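You operate a simulated robot arm through the tools that you are given. There is no shell and no other tool. Be economical: measure what you need, move in short steps, check, and stop when the job is done.

Carry out the task below with a simulated robot arm. There is one attempt and no reset: what you move stays moved.

JOB
Probe the block on the pad at range B and mark the lane that the screen names.
Fine: the block marked good for good, else the one marked hold; swing the arm clear, block with the orange top back in its row, knob to range A; the adjust knob and the two blocks beside it stay. Where these are worked on the way, their far stop is far enough and under half their travel is too little: knob marked range.

It is judged by the outcome, as a careful person would: the job done as asked, and still so three seconds after it is handed in. It fails if anything else is knocked over, pushed out of place, dropped, spilled or broken.

ROBOT AND FRAMES
A 6-joint arm with a two-finger parallel gripper, fixed in place. Base frame: the origin is at the foot of the arm, x ahead of it, y to its left, z up; the work surface is at about z = 0.86. Lengths are in m, angles in degrees, forces in N, time in s.
With the tool pointing down near the work surface it reaches from about 0.24 to 0.64 m from the base axis. Its first joint turns from -66.0 to 66.0 degrees. Payload 2.7 kg.
The TCP is the grasp point between the finger pads, 0.023 m short of the fingertips. In the tool frame z runs along the fingers and y along their closing line. Largest opening 0.094 m; finger width 0.038, thickness 0.01; the body of the gripper, 0.054 by 0.096 m, starts 0.039 m behind the TCP.
Orientation is that of the tool frame in the base frame, as a unit quaternion [w, x, y, z]. With the fingers straight down and closing along the base's y, the tool's x points along the base's -x, its y along +y and its z along -z.

CONTROLS
- The arm moves only by the tool servo_tool. Its argument "deltas" is one flat list of numbers, 6 for each row, row after row: the shift along the base's x, y, z in m, then the turn, a rotation vector about the base's x, y, z in degrees. In form: [x, y, z, rx, ry, rz, x, y, z, rx, ry, rz, ...]. A call has 1 to 20 rows; each row is the pose to reach, as a shift and turn from the pose commanded when the call began. "gripper" is the gripper command, from -1 (fully open) to 1 (shut), values between in proportion, set as the call begins (left out, the last holds). A row lasts 0.2 s, in which the tool goes at most 0.05 m and 8.6 degrees; a call with a longer step from one row to the next is refused whole, and so is a gripper value outside its range. Where a pose cannot be reached the arm comes as near as it can. A force on the tool above 40 N (or 10 N above the force at the start of the call, whichever is more), or a blocked arm, ends the call early, and 0.2 s more pass. The fingers move at their own pace (about 0.045 m/s each) and stop on an object; they squeeze with about 20 N. The grip force told is the motor's: it shows also when the fingers shut on nothing. Time passes only in rows, and 0.2 s behind the last, so rows that repeat a pose let the fingers close. It gives the time, the measured TCP pose, the force on the tool (base axes), the opening and the grip force at its end, in the units of the frame above (readings bear some noise), with the torque about the TCP (base axes, N m) and any sound that the robot's microphone picked up.
- Cameras (640 x 400 px; columns grow to the right, rows downward): "scene" is fixed at [0.0798, -0.4329, 1.4057]; the picture's right is [0.76, -0.64, 0.00], its down [-0.35, -0.42, -0.84] and it looks along [0.54, 0.64, -0.55] (base axes); focal length 316 px, centre (320, 200). "wrist" rides on the gripper at [0.086, 0.016, -0.075] in the tool frame; the picture's right is [-0.18, 0.98, 0.00], its down [-0.58, -0.11, -0.81] and it looks along [-0.79, -0.15, 0.59] (tool axes); focal length 243 px, centre (320, 200). There is no depth. A picture from a camera that has moved, and an enlarged one, comes with that camera's place and axes in the base frame and with its lens.
- camera(camera): a new picture of that camera. It takes no simulated time.
- enlarge(camera, box): a new picture of the part [left, top, right, bottom] of that camera's present view, enlarged. It takes no simulated time.
- finish_job(): hands the job in; it is judged then, once.

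Go step by step. Nothing tells you positions but the pictures and the camera data: compare them with the known pose of the tool, close in by small moves and look again before you grip or let go. The budget is 120 turns and 68 pictures, counting those below and the enlarged ones. Unless the task says otherwise, let go and move clear before handing in, and close with one line.

The tools are called by a JSON object that holds its "name" and its "arguments". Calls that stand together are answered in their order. servo_tool: Moves the arm, as the interface text tells. Its arguments: {"type":"object","properties":{"deltas":{"type":"array","items":{"type":"number"}},"gripper":{"type":"number"}},"required":["deltas"]} The other tools are called the same way: camera (camera) takes a picture; enlarge (camera, box) takes an enlarged picture of a part of a camera's view; finish_job () hands the job in.

At the start:

```text
time_s: 0.0
ee_pos: [0.3805, 0.1278, 1.202]
tcp_rot: [0.001, -0.001, 1.0, 0.0]
force: [0.2, 0.4, -0.1]
wrist_torque: [-0.01, -0.01, 0.0]
grip_width: 0.0937
gripper_force: 0.1
```

scene: 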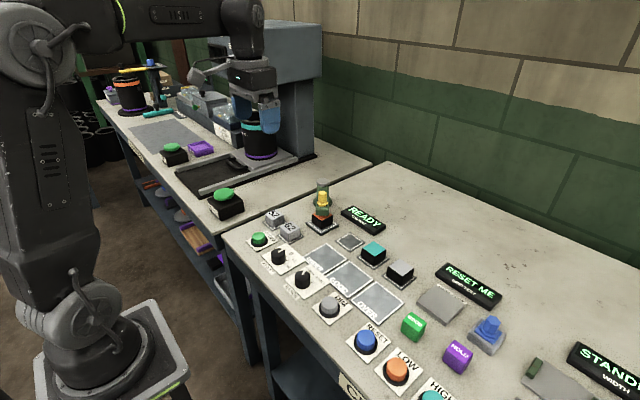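
wrist: 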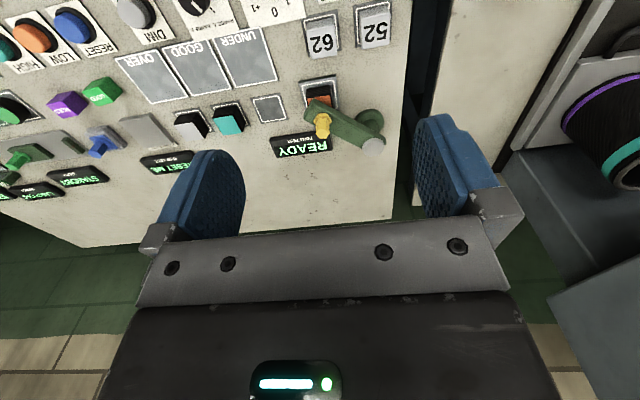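

I see a bench with a knob panel, lanes (over/good/under), blocks, a pad with an arm, and several screens. I'll enlarge the relevant parts before moving.

{"name": "enlarge", "arguments": {"camera": "scene", "box": [230, 170, 430, 330]}}

{"name": "enlarge", "arguments": {"camera": "wrist", "box": [100, 0, 420, 200]}}

{"name": "enlarge", "arguments": {"camera": "scene", "box": [340, 250, 640, 400]}}

```text
2.50 times, centred on (330, 250) of scene
camera zoom: at [0.0798, -0.4329, 1.4057], right [0.76, -0.64, 0.0], down [-0.35, -0.42, -0.84], along [0.54, 0.64, -0.55], focal length 789 px, centre (295, 75)
```

zoom: 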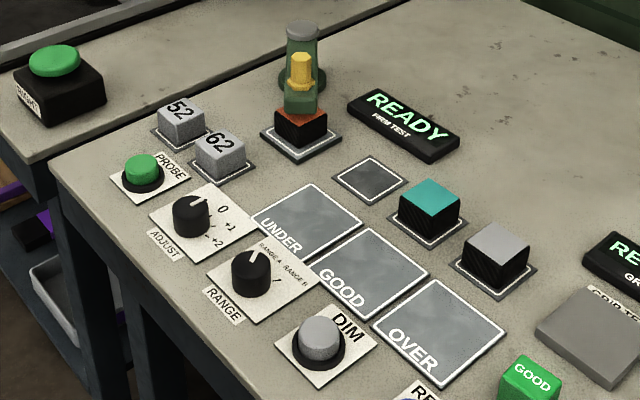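

```text
2.00 times, centred on (260, 100) of wrist
camera zoom: at [0.2948, 0.1445, 1.2762], right [0.18, 0.98, 0.0], down [0.58, -0.11, 0.81], along [0.79, -0.15, -0.59], focal length 485 px, centre (440, 400)
```

zoom: 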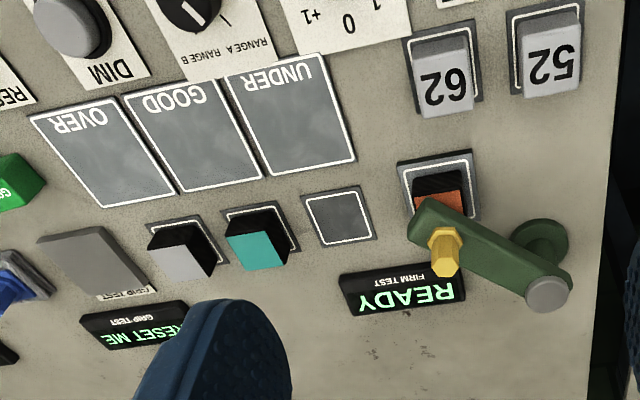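

```text
2.13 times, centred on (490, 325) of scene
camera zoom: at [0.0798, -0.4329, 1.4057], right [0.76, -0.64, 0.0], down [-0.35, -0.42, -0.84], along [0.54, 0.64, -0.55], focal length 674 px, centre (-43, -67)
```

zoom: 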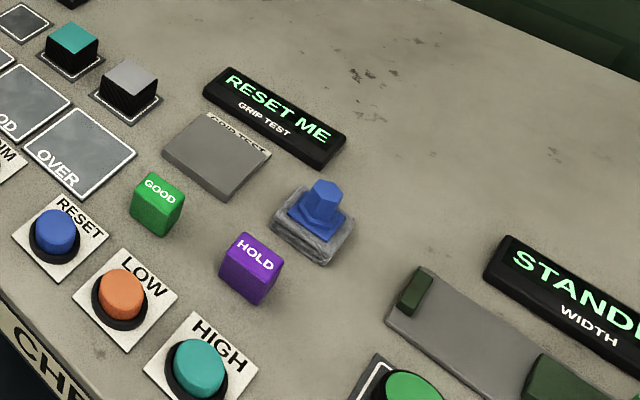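

The bench layout is clear: the knobs are in a row at about x=0.36 and the lanes at about x=0.455. I'll look closer at the range knob and the swing arm.

{"name": "enlarge", "arguments": {"camera": "scene", "box": [250, 230, 350, 320]}}

{"name": "enlarge", "arguments": {"camera": "scene", "box": [290, 170, 390, 250]}}

{"name": "servo_tool", "arguments": {"deltas": [-0.01, -0.03, -0.03, 0, 0, 0, -0.03, -0.06, -0.06, 0, 0, 0, -0.04, -0.09, -0.09, 0, 0, 0, -0.04, -0.13, -0.1, 0, 0, 0, -0.04, -0.17, -0.1, 0, 0, 0]}}

{"name": "camera", "arguments": {"camera": "wrist"}}

```text
4.44 times, centred on (300, 275) of scene
camera zoom: at [0.0798, -0.4329, 1.4057], right [0.76, -0.64, 0.0], down [-0.35, -0.42, -0.84], along [0.54, 0.64, -0.55], focal length 1403 px, centre (409, -133)
```

zoom: 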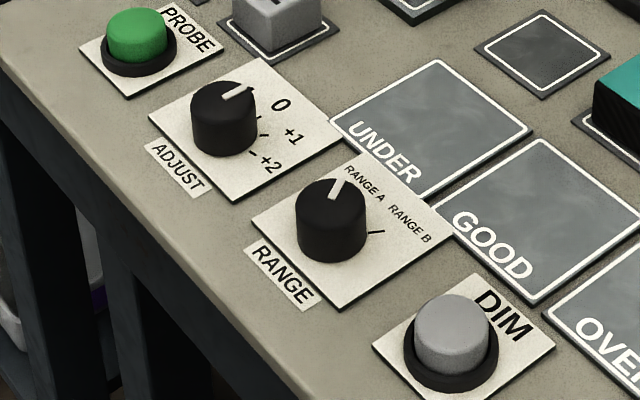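

```text
5.00 times, centred on (340, 210) of scene
camera zoom: at [0.0798, -0.4329, 1.4057], right [0.76, -0.64, 0.0], down [-0.35, -0.42, -0.84], along [0.54, 0.64, -0.55], focal length 1578 px, centre (220, 150)
```

zoom: 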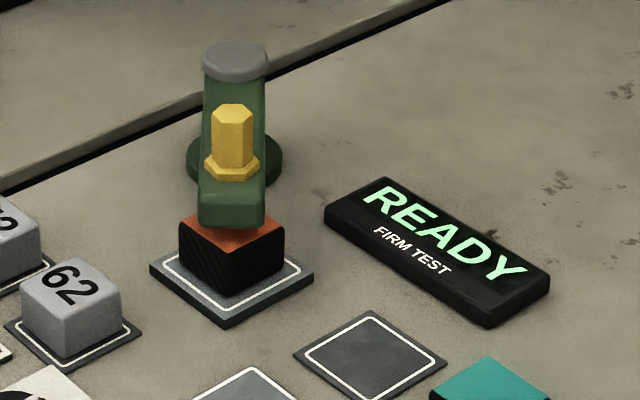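

```text
time_s: 1.2
ee_pos: [0.3404, -0.0429, 1.1015]
tcp_rot: [0.001, -0.001, 1.0, 0.0]
force: [-0.4, -0.6, -0.1]
wrist_torque: [0.01, 0.0, 0.01]
grip_width: 0.0941
gripper_force: 0.1
```

```text
60 pictures are left
camera wrist: at [0.2541, -0.0266, 1.1758], right [0.18, 0.98, 0.0], down [0.58, -0.11, 0.81], along [0.79, -0.15, -0.59], focal length 243 px, centre (320, 200)
```

wrist: 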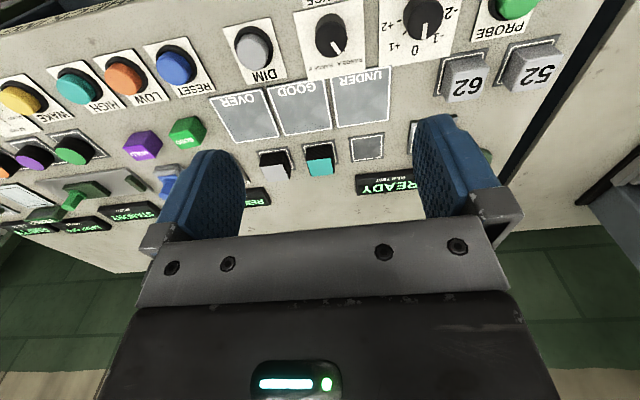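

The range knob points at A (about +30° from +x), and B is about 60° clockwise from there. I'll descend over the knob with the tool pre-turned +30° and narrow the opening.

{"name": "servo_tool", "arguments": {"deltas": [0.005, 0.002, -0.03, 0, 0, 7.5, 0.01, 0.004, -0.06, 0, 0, 15, 0.015, 0.006, -0.1, 0, 0, 22.5, 0.017, 0.007, -0.13, 0, 0, 30], "gripper": -0.3}}

{"name": "camera", "arguments": {"camera": "wrist"}}

{"name": "camera", "arguments": {"camera": "scene"}}

```text
time_s: 2.2
ee_pos: [0.3582, -0.0349, 0.9726]
tcp_rot: [0.001, -0.261, 0.965, 0.0]
force: [0.3, -0.2, 0.0]
wrist_torque: [0.02, -0.02, 0.0]
grip_width: 0.0612
gripper_force: 0.1
```

```text
59 pictures are left
camera wrist: at [0.2754, -0.0642, 1.0461], right [-0.34, 0.94, 0.0], down [0.56, 0.2, 0.81], along [0.76, 0.27, -0.59], focal length 243 px, centre (320, 200)
```

wrist: 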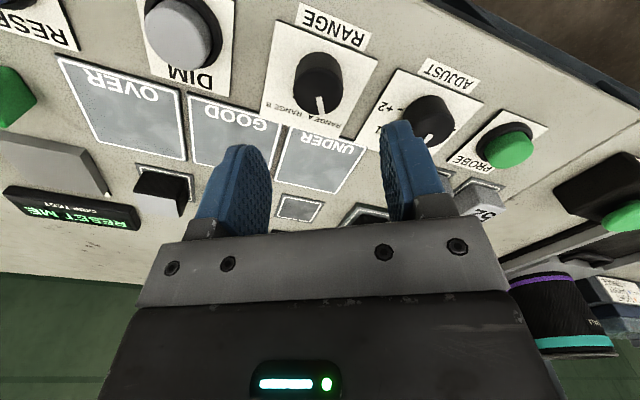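

```text
58 pictures are left
```

scene: 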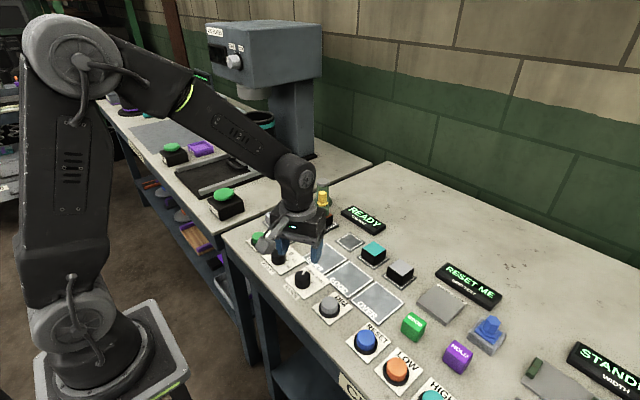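

{"name": "enlarge", "arguments": {"camera": "wrist", "box": [250, 20, 410, 150]}}

```text
3.08 times, centred on (330, 85) of wrist
camera zoom: at [0.2754, -0.0642, 1.0461], right [-0.34, 0.94, 0.0], down [0.56, 0.2, 0.81], along [0.76, 0.27, -0.59], focal length 746 px, centre (289, 554)
```

zoom: 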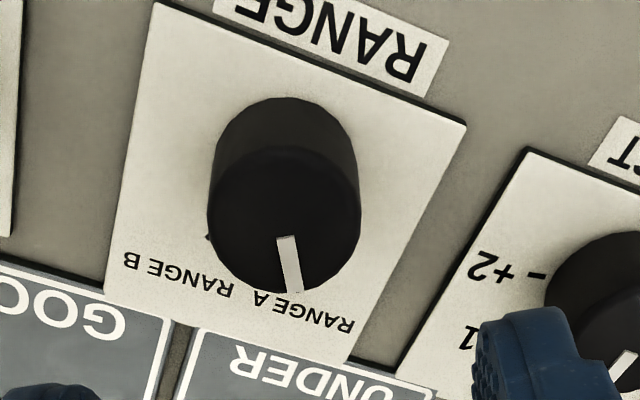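

The knob is at about (0.361, -0.0355), 33 mm across. I'll lower around it and close.

{"name": "servo_tool", "arguments": {"deltas": [0.002, -0.0005, -0.03, 0, 0, 0, 0.002, -0.0005, -0.06, 0, 0, 0, 0.002, -0.0005, -0.076, 0, 0, 0]}}

{"name": "servo_tool", "arguments": {"deltas": [0, 0, 0, 0, 0, 0, 0, 0, 0, 0, 0, 0, 0, 0, 0, 0, 0, 0], "gripper": 1}}

```text
time_s: 3.0
ee_pos: [0.3608, -0.035, 0.8947]
tcp_rot: [0.001, -0.26, 0.966, 0.0]
force: [-0.5, -0.3, 0.7]
wrist_torque: [0.01, 0.0, 0.01]
grip_width: 0.0612
gripper_force: 0.1
```

```text
time_s: 3.8
ee_pos: [0.3622, -0.0352, 0.896]
tcp_rot: [0.001, -0.258, 0.966, 0.0]
force: [4.5, -8.7, -6.4]
wrist_torque: [0.18, -0.24, -0.02]
grip_width: 0.035
gripper_force: 45.0
```

The grip is on the knob with a slight offset. I'll shift a little to relieve it and turn clockwise.

{"name": "servo_tool", "arguments": {"deltas": [0.001, -0.002, 0, 0, 0, 0, 0.001, -0.002, 0, 0, 0, -8, 0.001, -0.002, 0, 0, 0, -16, 0.001, -0.002, 0, 0, 0, -24, 0.001, -0.002, 0, 0, 0, -32, 0.001, -0.002, 0, 0, 0, -40]}}

```text
time_s: 4.9
ee_pos: [0.3622, -0.0352, 0.896]
tcp_rot: [0.0, -0.028, 1.0, 0.001]
force: [-1.2, 9.0, 2.1]
wrist_torque: [-0.34, -0.11, 0.04]
grip_width: 0.0347
gripper_force: 44.9
stopped in row 5: the force on the tool passed its limit (the readings are from after the stop); the commanded pose is now the measured one
```

{"name": "servo_tool", "arguments": {"deltas": [0, 0, 0, 0, 0, -6, 0, 0, 0, 0, 0, -12, 0, 0, 0, 0, 0, -18, 0, 0, 0, 0, 0, -24, 0, 0, 0, 0, 0, -30]}}

{"name": "enlarge", "arguments": {"camera": "scene", "box": [250, 210, 380, 310]}}

```text
time_s: 6.1
ee_pos: [0.3606, -0.0346, 0.8953]
tcp_rot: [0.0, 0.233, 0.973, 0.001]
force: [-2.8, 32.6, 6.8]
wrist_torque: [0.22, 0.64, -0.01]
grip_width: 0.035
gripper_force: 45.0
```

```text
4.00 times, centred on (315, 260) of scene
camera zoom: at [0.0797, -0.4321, 1.406], right [0.76, -0.64, 0.0], down [-0.35, -0.42, -0.84], along [0.54, 0.64, -0.55], focal length 1263 px, centre (340, -40)
```

zoom: 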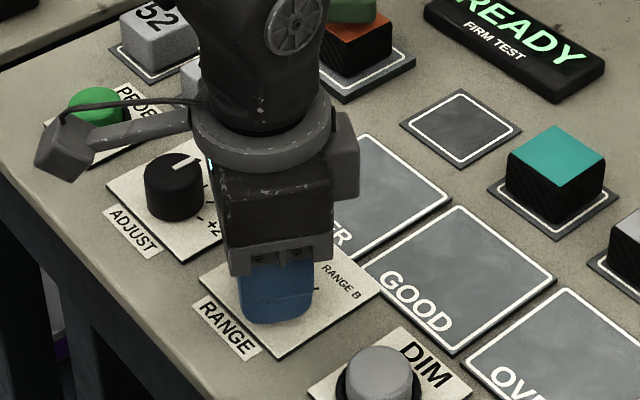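

{"name": "servo_tool", "arguments": {"deltas": [0, 0.001, 0, 0, 0, -4, 0, 0.002, 0, 0, 0, -8]}}

{"name": "servo_tool", "arguments": {"deltas": [0, 0, 0, 0, 0, 0, 0, 0, 0, 0, 0, 0], "gripper": -0.3}}

{"name": "servo_tool", "arguments": {"deltas": [0, 0, 0.03, 0, 0, 0, 0, 0, 0.06, 0, 0, 0, 0, 0, 0.09, 0, 0, 0]}}

{"name": "enlarge", "arguments": {"camera": "scene", "box": [250, 210, 380, 310]}}

{"name": "enlarge", "arguments": {"camera": "wrist", "box": [250, 0, 410, 130]}}

```text
time_s: 6.7
ee_pos: [0.3612, -0.0351, 0.8954]
tcp_rot: [0.001, 0.298, 0.955, 0.001]
force: [2.5, 8.8, -1.8]
wrist_torque: [-0.66, -0.15, 0.57]
grip_width: 0.0348
gripper_force: 44.8
```

```text
time_s: 7.3
ee_pos: [0.3616, -0.0342, 0.8959]
tcp_rot: [0.0, 0.299, 0.954, 0.001]
force: [0.8, -0.6, 0.2]
wrist_torque: [0.01, 0.03, -0.02]
grip_width: 0.0612
gripper_force: 0.0
```

```text
time_s: 8.1
ee_pos: [0.36, -0.0342, 0.985]
tcp_rot: [0.001, 0.298, 0.955, 0.001]
force: [-0.3, -0.4, 0.2]
wrist_torque: [0.0, 0.03, 0.01]
grip_width: 0.0608
gripper_force: 0.0
```

```text
4.00 times, centred on (315, 260) of scene
camera zoom: at [0.0798, -0.4329, 1.4057], right [0.76, -0.64, 0.0], down [-0.35, -0.42, -0.84], along [0.54, 0.64, -0.55], focal length 1263 px, centre (340, -40)
```

zoom: 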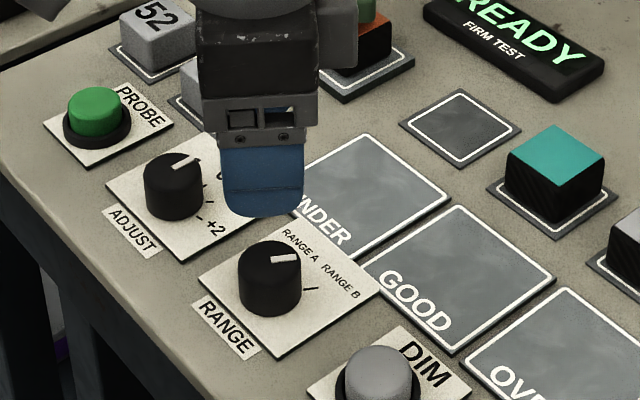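

```text
3.08 times, centred on (330, 65) of wrist
camera zoom: at [0.2993, 0.0295, 1.0603], right [0.71, 0.7, 0.0], down [0.42, -0.42, 0.81], along [0.57, -0.57, -0.59], focal length 746 px, centre (289, 615)
```

zoom: 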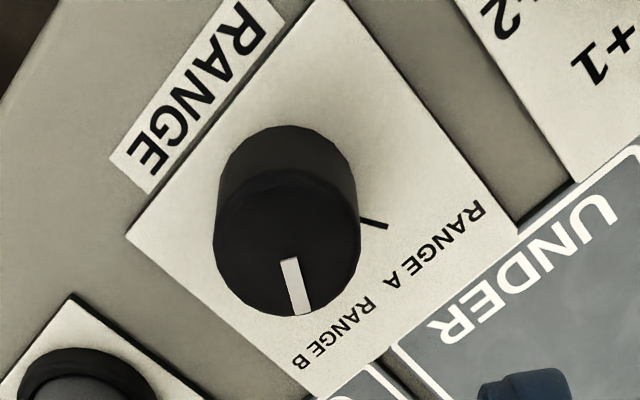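

The knob now points at range B, against its stop. Next I move above the PROBE button (about 0.361, 0.140) with the fingers shut.

{"name": "servo_tool", "arguments": {"deltas": [0, 0.035, 0, 0, 0, 7, 0, 0.07, 0, 0, 0, 14, 0, 0.105, 0, 0, 0, 21, 0, 0.14, 0, 0, 0, 28, 0, 0.174, 0, 0, 0, 34.8, 0, 0.174, 0, 0, 0, 34.8], "gripper": 1}}

{"name": "camera", "arguments": {"camera": "wrist"}}

{"name": "enlarge", "arguments": {"camera": "scene", "box": [220, 170, 350, 270]}}

```text
time_s: 9.5
ee_pos: [0.3607, 0.1415, 0.9854]
tcp_rot: [-0.001, -0.001, 1.0, 0.001]
force: [0.6, -0.2, 0.2]
wrist_torque: [0.06, 0.01, -0.01]
grip_width: 0.0
gripper_force: 19.9
```

```text
53 pictures are left
camera wrist: at [0.2747, 0.1574, 1.06], right [0.18, 0.98, 0.0], down [0.58, -0.11, 0.81], along [0.79, -0.15, -0.59], focal length 243 px, centre (320, 200)
```

wrist: 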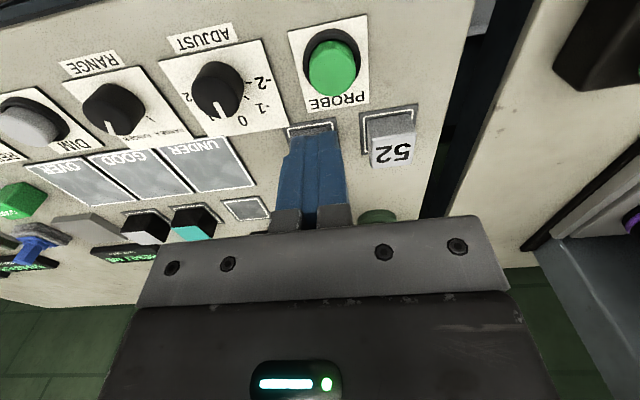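

```text
4.00 times, centred on (285, 220) of scene
camera zoom: at [0.0798, -0.4329, 1.4057], right [0.76, -0.64, 0.0], down [-0.35, -0.42, -0.84], along [0.54, 0.64, -0.55], focal length 1263 px, centre (460, 120)
```

zoom: 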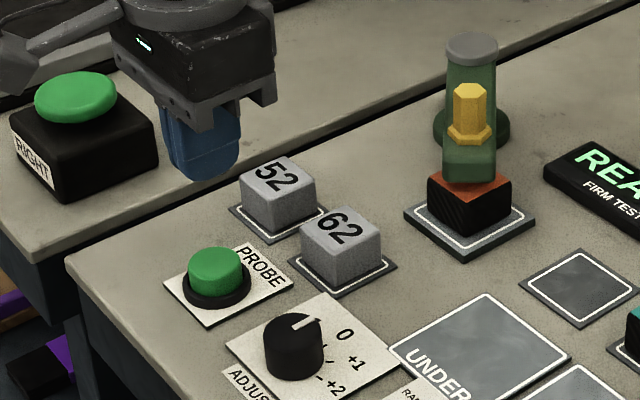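

Both views agree on the button at about (0.363, 0.150) with its top near z=0.88. I'll press it in small steps.

{"name": "servo_tool", "arguments": {"deltas": [0.002, 0.0085, -0.04, 0, 0, 0, 0.002, 0.0085, -0.075, 0, 0, 0, 0.002, 0.0085, -0.08, 0, 0, 0, 0.002, 0.0085, -0.084, 0, 0, 0, 0.002, 0.0085, -0.088, 0, 0, 0, 0.002, 0.0085, -0.091, 0, 0, 0]}}

{"name": "enlarge", "arguments": {"camera": "scene", "box": [220, 170, 390, 300]}}

```text
time_s: 10.8
ee_pos: [0.3649, 0.1506, 0.9021]
tcp_rot: [0.004, -0.001, 1.0, 0.005]
force: [-4.3, -1.9, 26.2]
wrist_torque: [-0.08, 0.6, 0.05]
grip_width: 0.0001
gripper_force: 20.1
heard: click
stopped in row 6: the force on the tool passed its limit (the readings are from after the stop); the commanded pose is now the measured one
```

```text
3.08 times, centred on (305, 235) of scene
camera zoom: at [0.0791, -0.4332, 1.4057], right [0.76, -0.64, 0.0], down [-0.35, -0.42, -0.84], along [0.54, 0.64, -0.55], focal length 971 px, centre (366, 92)
```

zoom: 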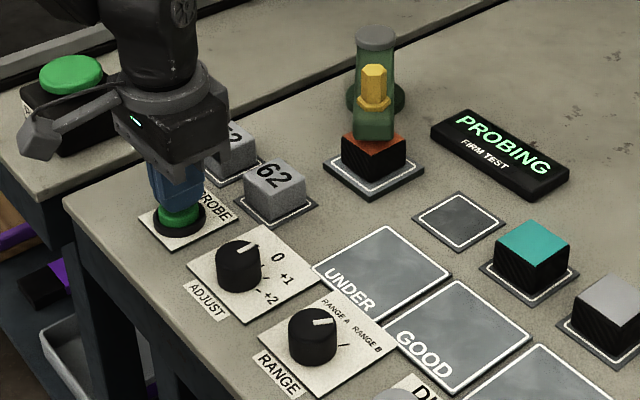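

The click was heard and the screen shows PROBING. I'll lift and wait for the result.

{"name": "servo_tool", "arguments": {"deltas": [0, 0, 0.03, 0, 0, 0, 0, 0, 0.07, 0, 0, 0, 0, 0, 0.1, 0, 0, 0, 0, 0, 0.1, 0, 0, 0, 0, 0, 0.1, 0, 0, 0, 0, 0, 0.1, 0, 0, 0, 0, 0, 0.1, 0, 0, 0, 0, 0, 0.1, 0, 0, 0]}}

{"name": "enlarge", "arguments": {"camera": "scene", "box": [250, 170, 420, 300]}}

```text
time_s: 12.6
ee_pos: [0.3637, 0.1502, 1.0003]
tcp_rot: [0.001, -0.002, 1.0, 0.001]
force: [0.4, 0.6, -0.3]
wrist_torque: [0.0, -0.02, 0.0]
grip_width: 0.0
gripper_force: 19.8
```

```text
3.08 times, centred on (335, 235) of scene
camera zoom: at [0.0798, -0.4329, 1.4057], right [0.76, -0.64, 0.0], down [-0.35, -0.42, -0.84], along [0.54, 0.64, -0.55], focal length 971 px, centre (274, 92)
```

zoom: 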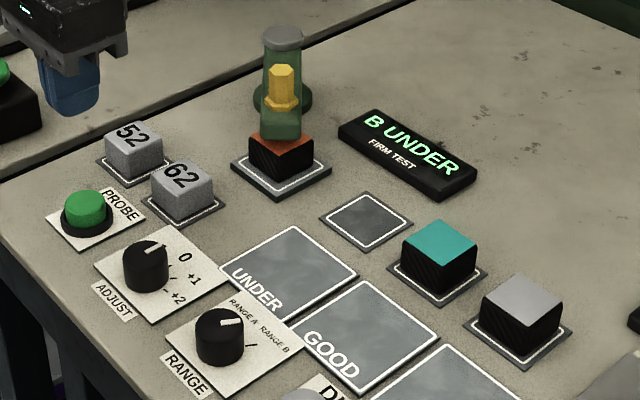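

The screen reads "B UNDER", so the HOLD block goes in the UNDER lane. First I'll swing the probe arm clear: its yellow peg is at about (0.541, 0.103, top 0.965) and its pivot at about (0.61, 0.19). I'll move above the peg and check.

{"name": "servo_tool", "arguments": {"deltas": [0.02, -0.005, 0.04, 0, 0, 0, 0.06, -0.015, 0.05, 0, 0, 0, 0.1, -0.027, 0.05, 0, 0, 0, 0.14, -0.037, 0.05, 0, 0, 0, 0.177, -0.047, 0.03, 0, 0, 0, 0.177, -0.047, 0.03, 0, 0, 0], "gripper": -0.1}}

{"name": "camera", "arguments": {"camera": "wrist"}}

{"name": "enlarge", "arguments": {"camera": "scene", "box": [270, 130, 400, 230]}}

```text
time_s: 14.0
ee_pos: [0.5395, 0.1027, 1.0279]
tcp_rot: [0.001, -0.001, 1.0, 0.002]
force: [0.6, 0.2, 0.2]
wrist_torque: [0.05, -0.02, -0.03]
grip_width: 0.0518
gripper_force: 0.1
```

```text
49 pictures are left
camera wrist: at [0.4533, 0.1189, 1.1027], right [0.18, 0.98, 0.0], down [0.58, -0.11, 0.81], along [0.79, -0.15, -0.59], focal length 243 px, centre (320, 200)
```

wrist: 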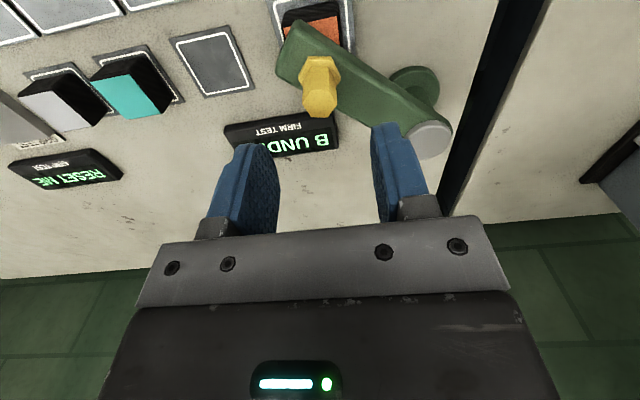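

```text
4.00 times, centred on (335, 180) of scene
camera zoom: at [0.0798, -0.4329, 1.4057], right [0.76, -0.64, 0.0], down [-0.35, -0.42, -0.84], along [0.54, 0.64, -0.55], focal length 1263 px, centre (260, 280)
```

zoom: 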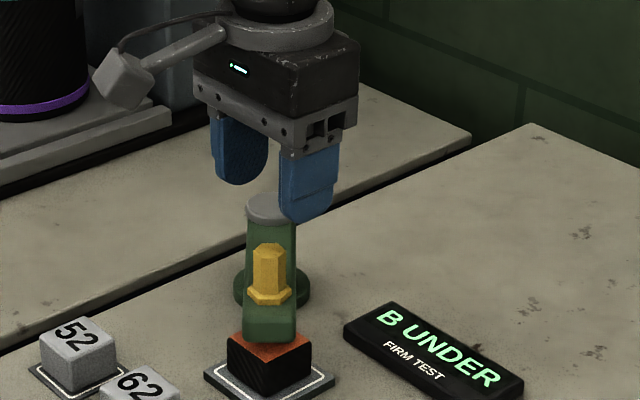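

The tool is aligned over the peg. I'll lower and grip it.

{"name": "servo_tool", "arguments": {"deltas": [0.0, -0.001, -0.04, 0, 0, 0, 0.0, -0.001, -0.069, 0, 0, 0]}}

{"name": "servo_tool", "arguments": {"deltas": [0, 0, 0, 0, 0, 0, 0, 0, 0, 0, 0, 0, 0, 0, 0, 0, 0, 0], "gripper": 1}}

```text
time_s: 14.6
ee_pos: [0.5399, 0.1018, 0.9594]
tcp_rot: [0.003, -0.002, 1.0, 0.001]
force: [0.1, -1.2, 0.2]
wrist_torque: [-0.02, 0.02, 0.02]
grip_width: 0.0517
gripper_force: 0.0
```

```text
time_s: 15.4
ee_pos: [0.54, 0.1035, 0.9595]
tcp_rot: [0.002, -0.001, 1.0, 0.003]
force: [1.1, 9.8, -3.6]
wrist_torque: [-0.55, -0.3, -0.01]
grip_width: 0.0216
gripper_force: 45.1
```

{"name": "servo_tool", "arguments": {"deltas": [-0.0057, 0.0053, 0, 0, 0, -4, -0.0114, 0.0106, 0, 0, 0, -8, -0.0163, 0.0167, 0, 0, 0, -12, -0.0212, 0.0227, 0, 0, 0, -16]}}

{"name": "enlarge", "arguments": {"camera": "scene", "box": [270, 130, 400, 230]}}

```text
time_s: 16.4
ee_pos: [0.5191, 0.1252, 0.9607]
tcp_rot: [0.003, 0.139, 0.99, 0.002]
force: [24.4, 12.2, -10.3]
wrist_torque: [-0.51, 0.51, -0.4]
grip_width: 0.0216
gripper_force: 45.2
```

```text
4.00 times, centred on (335, 180) of scene
camera zoom: at [0.0806, -0.4325, 1.4058], right [0.76, -0.64, 0.0], down [-0.35, -0.42, -0.84], along [0.54, 0.64, -0.55], focal length 1263 px, centre (260, 280)
```

zoom: 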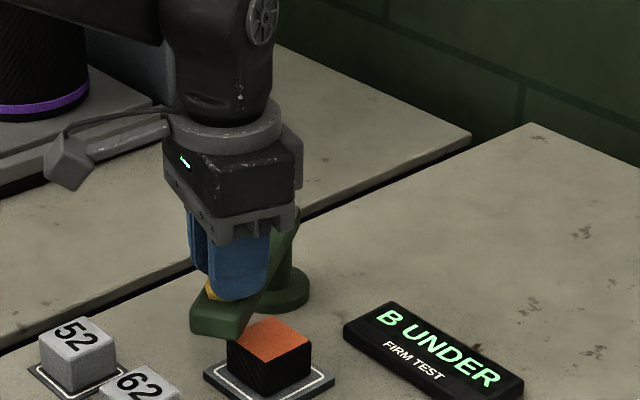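

The arm swings freely this way. I'll continue the arc with a slightly smaller radius.

{"name": "servo_tool", "arguments": {"deltas": [-0.0005, 0.008, 0, 0, 0, -4, -0.0032, 0.0157, 0, 0, 0, -8, -0.006, 0.0225, 0, 0, 0, -12, -0.009, 0.0293, 0, 0, 0, -16, -0.011, 0.0365, 0, 0, 0, -20, -0.0128, 0.0436, 0, 0, 0, -24, -0.0138, 0.051, 0, 0, 0, -28, -0.0147, 0.0583, 0, 0, 0, -32]}}

{"name": "enlarge", "arguments": {"camera": "scene", "box": [240, 130, 400, 250]}}

```text
time_s: 18.2
ee_pos: [0.5021, 0.183, 0.961]
tcp_rot: [-0.001, 0.407, 0.914, 0.0]
force: [-33.6, -0.2, 8.8]
wrist_torque: [1.05, 0.34, 0.07]
grip_width: 0.0214
gripper_force: 45.1
```

```text
3.33 times, centred on (320, 190) of scene
camera zoom: at [0.0787, -0.433, 1.4058], right [0.76, -0.64, 0.0], down [-0.35, -0.42, -0.84], along [0.54, 0.64, -0.55], focal length 1052 px, centre (320, 233)
```

zoom: 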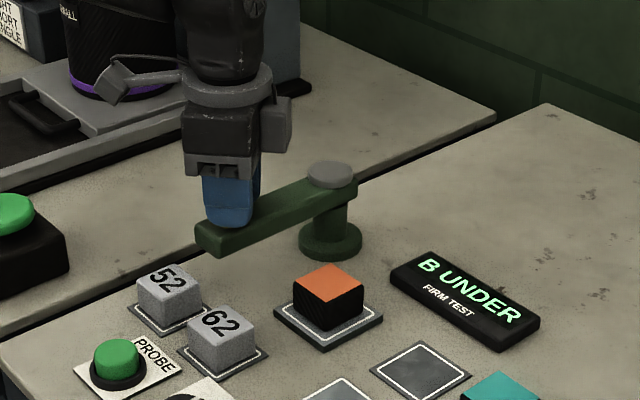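

{"name": "servo_tool", "arguments": {"deltas": [-0.003, 0.0076, 0, 0, 0, -4, -0.0034, 0.0152, 0, 0, 0, -8, -0.002, 0.023, 0, 0, 0, -12, -0.0007, 0.0306, 0, 0, 0, -16, 0.002, 0.038, 0, 0, 0, -20, 0.0042, 0.0455, 0, 0, 0, -24]}}

{"name": "servo_tool", "arguments": {"deltas": [0, 0, 0, 0, 0, 0, 0, 0, 0, 0, 0, 0], "gripper": -0.1}}

{"name": "servo_tool", "arguments": {"deltas": [0, 0, 0.04, 0, 0, 0, 0, 0, 0.08, 0, 0, 0]}}

{"name": "enlarge", "arguments": {"camera": "scene", "box": [240, 130, 400, 250]}}

```text
time_s: 19.6
ee_pos: [0.5091, 0.2233, 0.9594]
tcp_rot: [0.002, 0.589, 0.808, -0.003]
force: [-6.9, -36.1, -0.7]
wrist_torque: [0.4, -0.37, 0.12]
grip_width: 0.0216
gripper_force: 44.7
```

```text
time_s: 20.2
ee_pos: [0.5092, 0.2296, 0.9611]
tcp_rot: [0.002, 0.587, 0.81, 0.001]
force: [-0.4, 0.1, 0.7]
wrist_torque: [0.02, 0.0, -0.02]
grip_width: 0.0517
gripper_force: 0.0
```

```text
time_s: 20.8
ee_pos: [0.5085, 0.2295, 1.0414]
tcp_rot: [0.002, 0.587, 0.81, 0.0]
force: [-0.2, 0.2, 0.0]
wrist_torque: [-0.01, -0.01, 0.0]
grip_width: 0.0519
gripper_force: 0.1
```

```text
3.33 times, centred on (320, 190) of scene
camera zoom: at [0.0798, -0.4329, 1.4057], right [0.76, -0.64, 0.0], down [-0.35, -0.42, -0.84], along [0.54, 0.64, -0.55], focal length 1052 px, centre (320, 233)
```

zoom: 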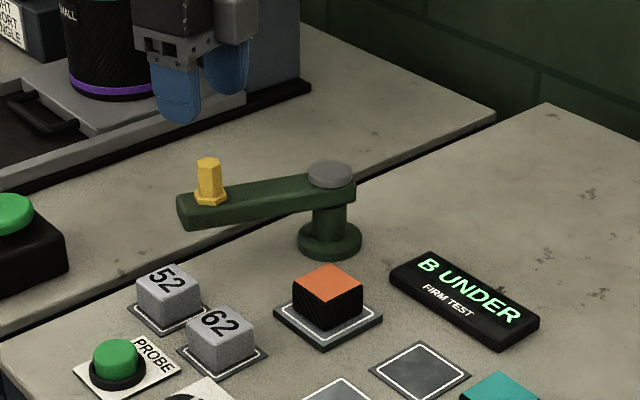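

The arm is swung to its stop and clear. Next I go above the orange block, at about (0.539, 0.102).

{"name": "servo_tool", "arguments": {"deltas": [0, 0, 0, 0, 0, 8, 0, -0.01, 0, 0, 0, 16, 0.005, -0.025, 0, 0, 0, 24, 0.01, -0.045, 0, 0, 0, 32, 0.015, -0.065, 0, 0, 0, 40, 0.02, -0.085, 0, 0, 0, 48, 0.025, -0.105, 0, 0, 0, 56, 0.0305, -0.1275, -0.02, 0, 0, 64, 0.0305, -0.1275, -0.06, 0, 0, 71.9], "gripper": -0.5}}

{"name": "camera", "arguments": {"camera": "wrist"}}

{"name": "enlarge", "arguments": {"camera": "scene", "box": [270, 150, 430, 270]}}

```text
time_s: 22.8
ee_pos: [0.5385, 0.1006, 0.981]
tcp_rot: [0.003, 0.0, 1.0, 0.003]
force: [0.5, 0.5, -0.7]
wrist_torque: [-0.02, -0.01, 0.02]
grip_width: 0.0704
gripper_force: 0.1
```

```text
44 pictures are left
camera wrist: at [0.4518, 0.1173, 1.0549], right [0.18, 0.98, 0.0], down [0.58, -0.11, 0.81], along [0.79, -0.14, -0.59], focal length 243 px, centre (320, 200)
```

wrist: 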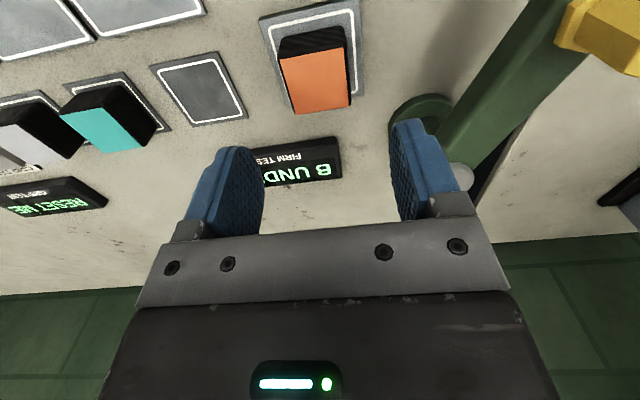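

```text
3.33 times, centred on (350, 210) of scene
camera zoom: at [0.0798, -0.4329, 1.4057], right [0.76, -0.64, 0.0], down [-0.35, -0.42, -0.84], along [0.54, 0.64, -0.55], focal length 1052 px, centre (220, 167)
```

zoom: 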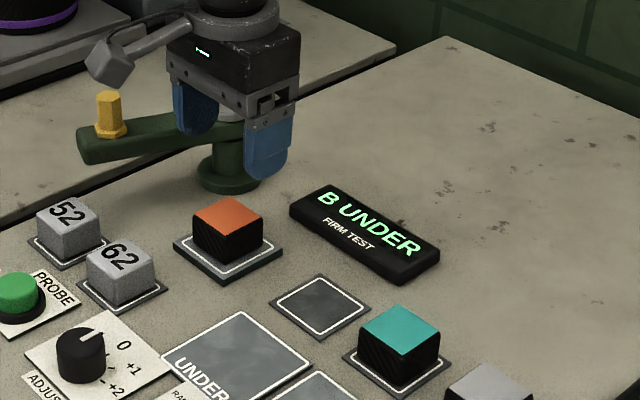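

{"name": "servo_tool", "arguments": {"deltas": [-0.003, 0, -0.04, 0, 0, 0, -0.003, 0, -0.075, 0, 0, 0, -0.003, 0, -0.087, 0, 0, 0]}}

{"name": "servo_tool", "arguments": {"deltas": [0, 0, 0, 0, 0, 0, 0, 0, 0, 0, 0, 0, 0, 0, 0, 0, 0, 0], "gripper": 1}}

{"name": "enlarge", "arguments": {"camera": "scene", "box": [270, 150, 430, 270]}}

```text
time_s: 23.6
ee_pos: [0.5365, 0.1007, 0.8926]
tcp_rot: [0.002, 0.0, 1.0, 0.002]
force: [1.1, 0.7, -0.6]
wrist_torque: [0.0, -0.04, 0.03]
grip_width: 0.0705
gripper_force: 0.0
```

```text
time_s: 24.4
ee_pos: [0.5365, 0.1001, 0.8931]
tcp_rot: [0.001, 0.0, 1.0, 0.002]
force: [-0.7, -0.1, 0.5]
wrist_torque: [0.01, -0.01, -0.05]
grip_width: 0.044
gripper_force: 20.2
```

```text
3.33 times, centred on (350, 210) of scene
camera zoom: at [0.0798, -0.4329, 1.4057], right [0.76, -0.64, 0.0], down [-0.35, -0.42, -0.84], along [0.54, 0.64, -0.55], focal length 1052 px, centre (220, 167)
```

zoom: 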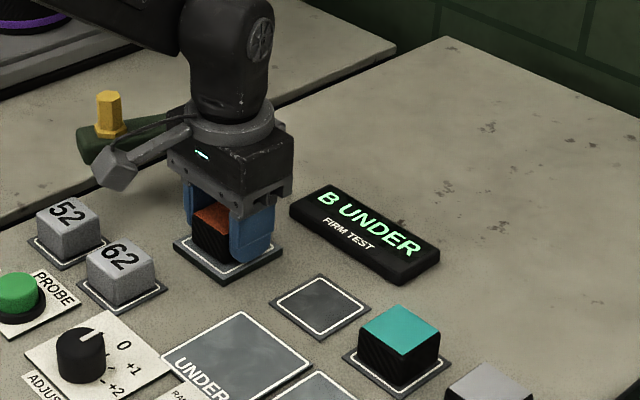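

Gripped the orange block. I'll lift it and carry it over the empty slot.

{"name": "servo_tool", "arguments": {"deltas": [0, 0, 0.025, 0, 0, 0, 0, 0, 0.05, 0, 0, 0, 0.002, -0.03, 0.05, 0, 0, 0, 0.004, -0.06, 0.05, 0, 0, 0, 0.007, -0.097, 0.05, 0, 0, 0, 0.007, -0.097, 0.04, 0, 0, 0]}}

{"name": "camera", "arguments": {"camera": "wrist"}}

{"name": "enlarge", "arguments": {"camera": "scene", "box": [310, 170, 440, 270]}}

```text
time_s: 25.8
ee_pos: [0.5427, 0.0036, 0.9325]
tcp_rot: [0.001, 0.0, 1.0, 0.001]
force: [0.0, -0.4, -1.2]
wrist_torque: [0.0, 0.01, 0.02]
grip_width: 0.0437
gripper_force: 19.8
```

```text
41 pictures are left
camera wrist: at [0.457, 0.0206, 1.0074], right [0.18, 0.98, 0.0], down [0.58, -0.11, 0.81], along [0.79, -0.15, -0.59], focal length 243 px, centre (320, 200)
```

wrist: 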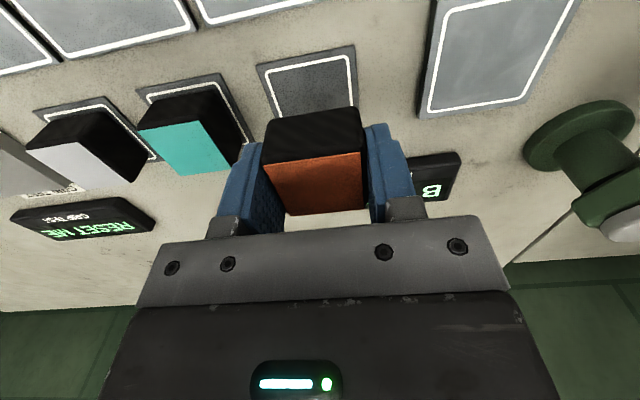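

```text
4.00 times, centred on (375, 220) of scene
camera zoom: at [0.0798, -0.4329, 1.4057], right [0.76, -0.64, 0.0], down [-0.35, -0.42, -0.84], along [0.54, 0.64, -0.55], focal length 1263 px, centre (100, 120)
```

zoom: 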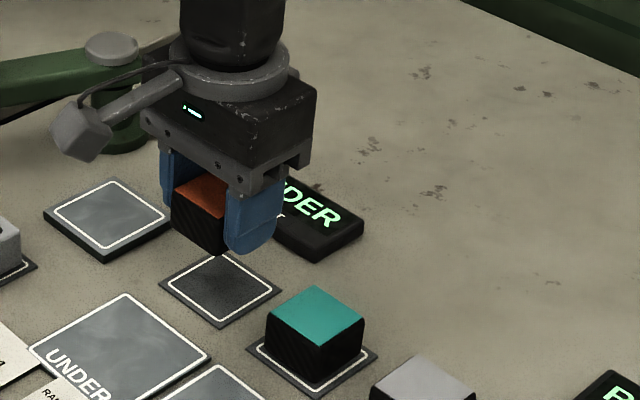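

{"name": "servo_tool", "arguments": {"deltas": [0.002, -0.003, -0.015, 0, 0, 0, 0.002, -0.003, -0.031, 0, 0, 0]}}

{"name": "enlarge", "arguments": {"camera": "scene", "box": [330, 200, 410, 260]}}

{"name": "enlarge", "arguments": {"camera": "wrist", "box": [240, 30, 400, 150]}}

```text
time_s: 26.4
ee_pos: [0.5459, 0.0022, 0.9012]
tcp_rot: [0.001, 0.001, 1.0, 0.002]
force: [0.1, -0.2, 0.0]
wrist_torque: [-0.01, 0.01, -0.02]
grip_width: 0.0437
gripper_force: 19.4
```

```text
6.67 times, centred on (370, 230) of scene
camera zoom: at [0.0798, -0.4329, 1.4057], right [0.76, -0.64, 0.0], down [-0.35, -0.42, -0.84], along [0.54, 0.64, -0.55], focal length 2105 px, centre (-13, 0)
```

zoom: 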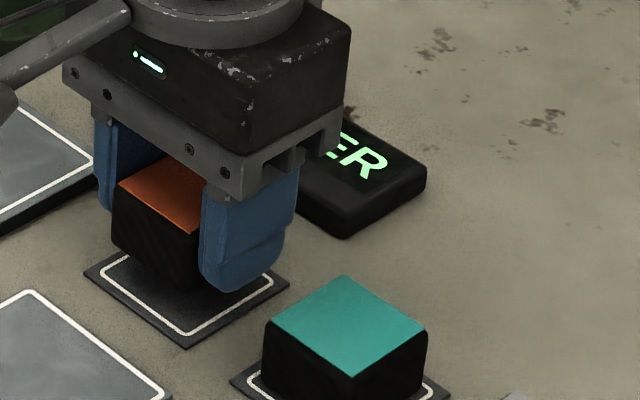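

```text
3.33 times, centred on (320, 90) of wrist
camera zoom: at [0.4594, 0.0176, 0.9758], right [0.18, 0.98, 0.0], down [0.58, -0.11, 0.81], along [0.79, -0.15, -0.59], focal length 809 px, centre (320, 567)
```

zoom: 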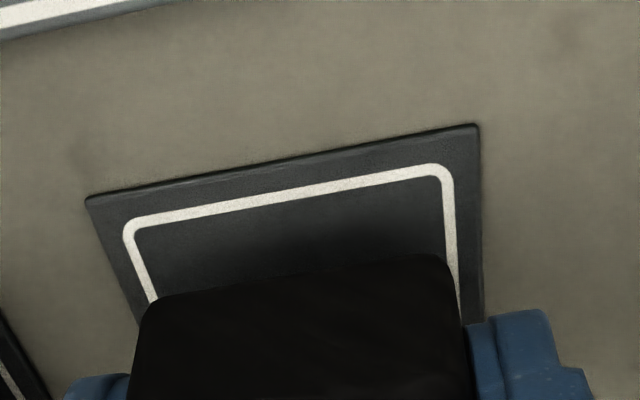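

{"name": "servo_tool", "arguments": {"deltas": [0, 0, -0.004, 0, 0, 0, 0, 0, -0.007, 0, 0, 0]}}

{"name": "enlarge", "arguments": {"camera": "scene", "box": [338, 220, 378, 250]}}

{"name": "enlarge", "arguments": {"camera": "wrist", "box": [240, 30, 400, 150]}}

```text
time_s: 27.0
ee_pos: [0.5462, 0.0012, 0.8946]
tcp_rot: [0.001, 0.0, 1.0, 0.002]
force: [-0.2, -0.1, -1.4]
wrist_torque: [-0.01, 0.01, 0.02]
grip_width: 0.0433
gripper_force: 20.3
```

```text
13.33 times, centred on (358, 235) of scene
camera zoom: at [0.0798, -0.4329, 1.4057], right [0.76, -0.64, 0.0], down [-0.35, -0.42, -0.84], along [0.54, 0.64, -0.55], focal length 4209 px, centre (-187, -267)
```

zoom: 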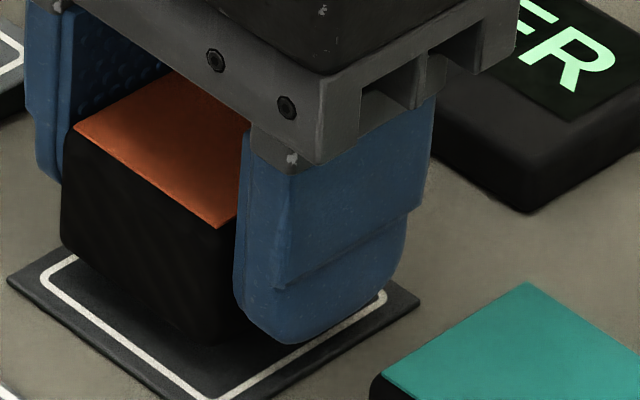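

```text
3.33 times, centred on (320, 90) of wrist
camera zoom: at [0.4589, 0.0174, 0.9697], right [0.18, 0.98, 0.0], down [0.58, -0.11, 0.81], along [0.79, -0.15, -0.59], focal length 809 px, centre (320, 567)
```

zoom: 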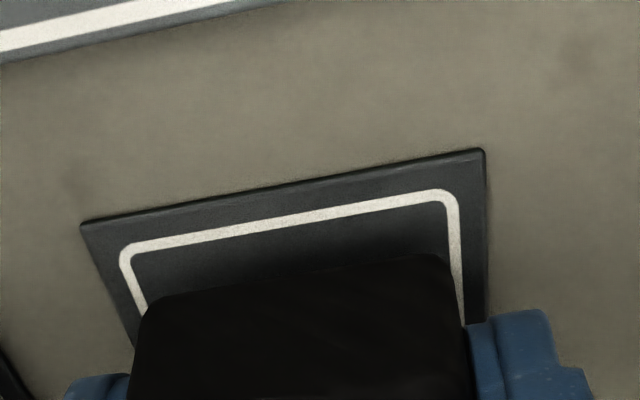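

{"name": "servo_tool", "arguments": {"deltas": [0, 0, -0.002, 0, 0, 0, 0, 0, -0.004, 0, 0, 0]}}

{"name": "enlarge", "arguments": {"camera": "scene", "box": [335, 215, 395, 260]}}

{"name": "enlarge", "arguments": {"camera": "wrist", "box": [240, 30, 400, 150]}}

```text
time_s: 27.6
ee_pos: [0.5457, 0.0, 0.8907]
tcp_rot: [0.001, 0.001, 1.0, 0.003]
force: [0.4, -0.5, -1.2]
wrist_torque: [0.0, 0.04, 0.02]
grip_width: 0.0436
gripper_force: 20.0
```

```text
8.89 times, centred on (365, 238) of scene
camera zoom: at [0.0798, -0.4329, 1.4057], right [0.76, -0.64, 0.0], down [-0.35, -0.42, -0.84], along [0.54, 0.64, -0.55], focal length 2806 px, centre (-80, -133)
```

zoom: 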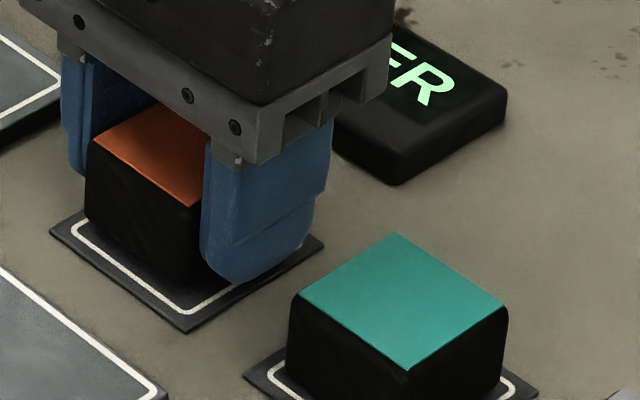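

```text
3.33 times, centred on (320, 90) of wrist
camera zoom: at [0.459, 0.0174, 0.9659], right [0.18, 0.98, 0.0], down [0.58, -0.11, 0.81], along [0.79, -0.15, -0.59], focal length 809 px, centre (320, 567)
```

zoom: 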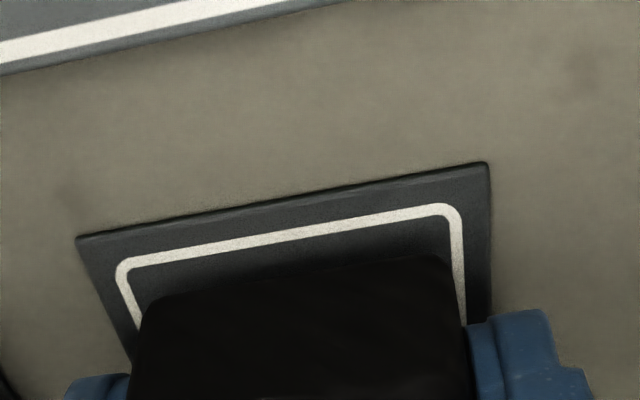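

Views agree the block sits about 4 mm too far forward. I'll shift back and lower to contact.

{"name": "servo_tool", "arguments": {"deltas": [-0.004, -0.0005, 0, 0, 0, 0, -0.004, -0.0005, -0.0015, 0, 0, 0, -0.004, -0.0005, -0.003, 0, 0, 0]}}

{"name": "enlarge", "arguments": {"camera": "scene", "box": [335, 215, 395, 260]}}

```text
time_s: 28.4
ee_pos: [0.541, 0.0002, 0.8882]
tcp_rot: [0.001, -0.001, 1.0, 0.002]
force: [-0.6, 1.2, -0.6]
wrist_torque: [-0.01, -0.01, -0.02]
grip_width: 0.0437
gripper_force: 20.9
```

```text
8.89 times, centred on (365, 238) of scene
camera zoom: at [0.0798, -0.4329, 1.4057], right [0.76, -0.64, 0.0], down [-0.35, -0.42, -0.84], along [0.54, 0.64, -0.55], focal length 2806 px, centre (-80, -133)
```

zoom: 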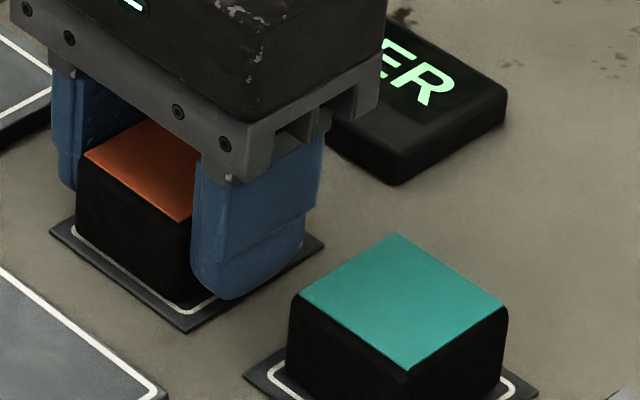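

{"name": "enlarge", "arguments": {"camera": "wrist", "box": [200, 30, 400, 180]}}

```text
2.67 times, centred on (300, 105) of wrist
camera zoom: at [0.4548, 0.0167, 0.9629], right [0.18, 0.98, 0.0], down [0.58, -0.11, 0.81], along [0.79, -0.15, -0.59], focal length 647 px, centre (373, 453)
```

zoom: 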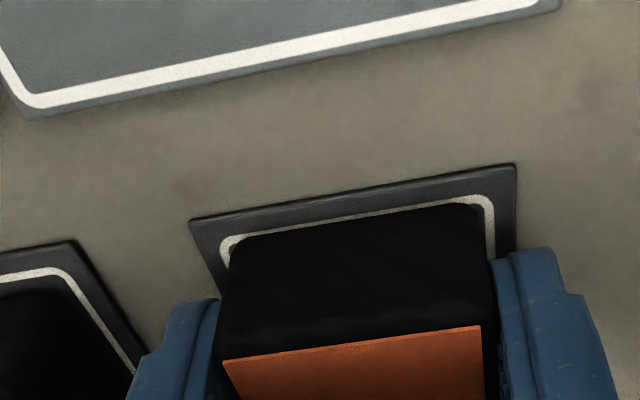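

{"name": "servo_tool", "arguments": {"deltas": [0.001, -0.0005, -0.001, 0, 0, 0, 0.001, -0.0005, -0.002, 0, 0, 0, 0.001, -0.0005, -0.003, 0, 0, 0]}}

```text
time_s: 29.2
ee_pos: [0.5423, 0.0, 0.8875]
tcp_rot: [0.001, 0.0, 1.0, 0.002]
force: [-7.6, 0.8, 17.3]
wrist_torque: [-0.15, 0.41, -0.07]
grip_width: 0.0436
gripper_force: 20.2
```

Contact: the block rests on the slot. I'll release to a modest opening and rise.

{"name": "servo_tool", "arguments": {"deltas": [0, 0, 0.001, 0, 0, 0, 0, 0, 0.002, 0, 0, 0, 0, 0, 0.002, 0, 0, 0], "gripper": -0.4}}

{"name": "servo_tool", "arguments": {"deltas": [0, 0, 0.03, 0, 0, 0, 0, 0, 0.07, 0, 0, 0, 0, 0, 0.11, 0, 0, 0, 0, -0.04, 0.13, 0, 0, 0, -0.01, -0.09, 0.13, 0, 0, 0, -0.02, -0.135, 0.13, 0, 0, 0, -0.03, -0.18, 0.13, 0, 0, 0, -0.04, -0.225, 0.13, 0, 0, 0, -0.06, -0.27, 0.13, 0, 0, 0, -0.08, -0.315, 0.13, 0, 0, 0, -0.09, -0.34, 0.11, 0, 0, 0]}}

{"name": "camera", "arguments": {"camera": "scene"}}

{"name": "camera", "arguments": {"camera": "wrist"}}

```text
time_s: 30.0
ee_pos: [0.5418, 0.0001, 0.8872]
tcp_rot: [0.001, 0.0, 1.0, 0.002]
force: [-0.5, 0.3, 0.5]
wrist_torque: [-0.01, 0.01, -0.01]
grip_width: 0.0657
gripper_force: 0.1
```

```text
refused: row 5 steps farther than a row can; nothing moved
```

```text
31 pictures are left
```

scene: 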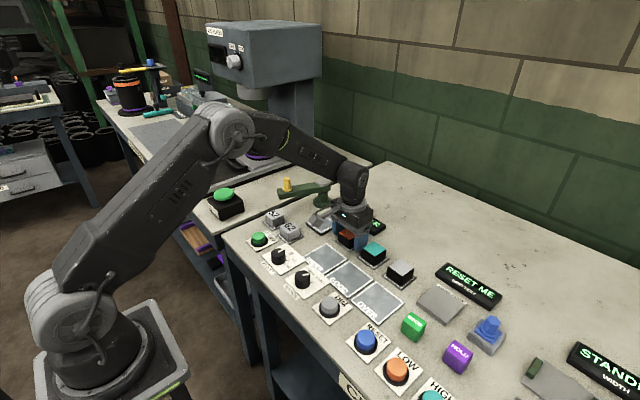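

```text
30 pictures are left
camera wrist: at [0.4554, 0.0162, 0.9618], right [0.18, 0.98, 0.0], down [0.58, -0.11, 0.81], along [0.79, -0.15, -0.59], focal length 243 px, centre (320, 200)
```

wrist: 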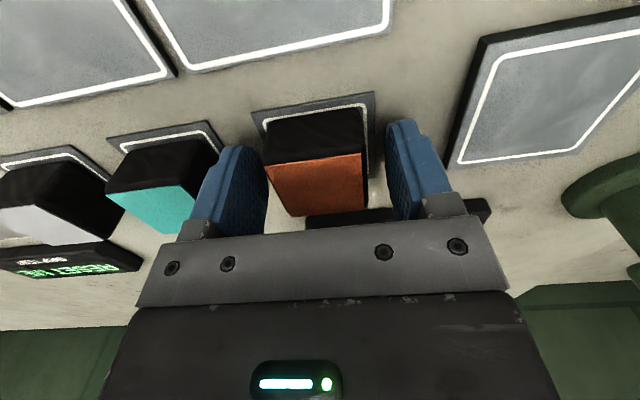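

Released. Now I rise and travel to the HOLD block, at about (0.455, -0.35).

{"name": "servo_tool", "arguments": {"deltas": [0, 0, 0.03, 0, 0, 0, 0, 0, 0.07, 0, 0, 0, 0, 0, 0.11, 0, 0, 0, 0, -0.04, 0.13, 0, 0, 0, -0.01, -0.085, 0.13, 0, 0, 0, -0.02, -0.13, 0.13, 0, 0, 0, -0.03, -0.175, 0.13, 0, 0, 0, -0.04, -0.22, 0.13, 0, 0, 0, -0.055, -0.265, 0.13, 0, 0, 0, -0.07, -0.31, 0.13, 0, 0, 0, -0.085, -0.35, 0.11, 0, 0, 0]}}

{"name": "camera", "arguments": {"camera": "scene"}}

{"name": "camera", "arguments": {"camera": "wrist"}}

```text
time_s: 32.4
ee_pos: [0.4555, -0.3519, 0.9985]
tcp_rot: [0.001, 0.001, 1.0, 0.001]
force: [0.9, -0.2, -0.5]
wrist_torque: [0.0, -0.03, 0.03]
grip_width: 0.0658
gripper_force: 0.2
```

```text
29 pictures are left
```

scene: 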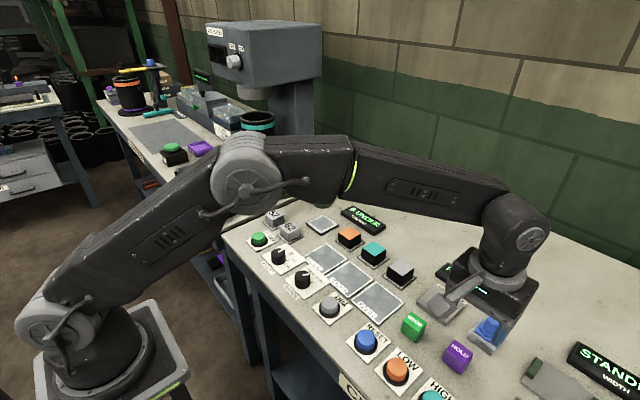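

```text
28 pictures are left
camera wrist: at [0.3698, -0.3353, 1.0724], right [0.18, 0.98, 0.0], down [0.58, -0.11, 0.81], along [0.79, -0.15, -0.59], focal length 243 px, centre (320, 200)
```

wrist: 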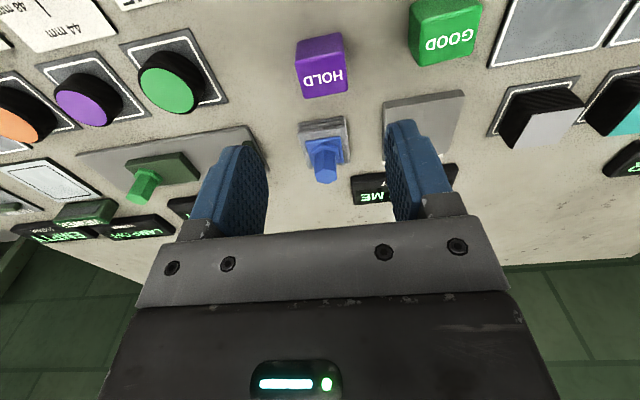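

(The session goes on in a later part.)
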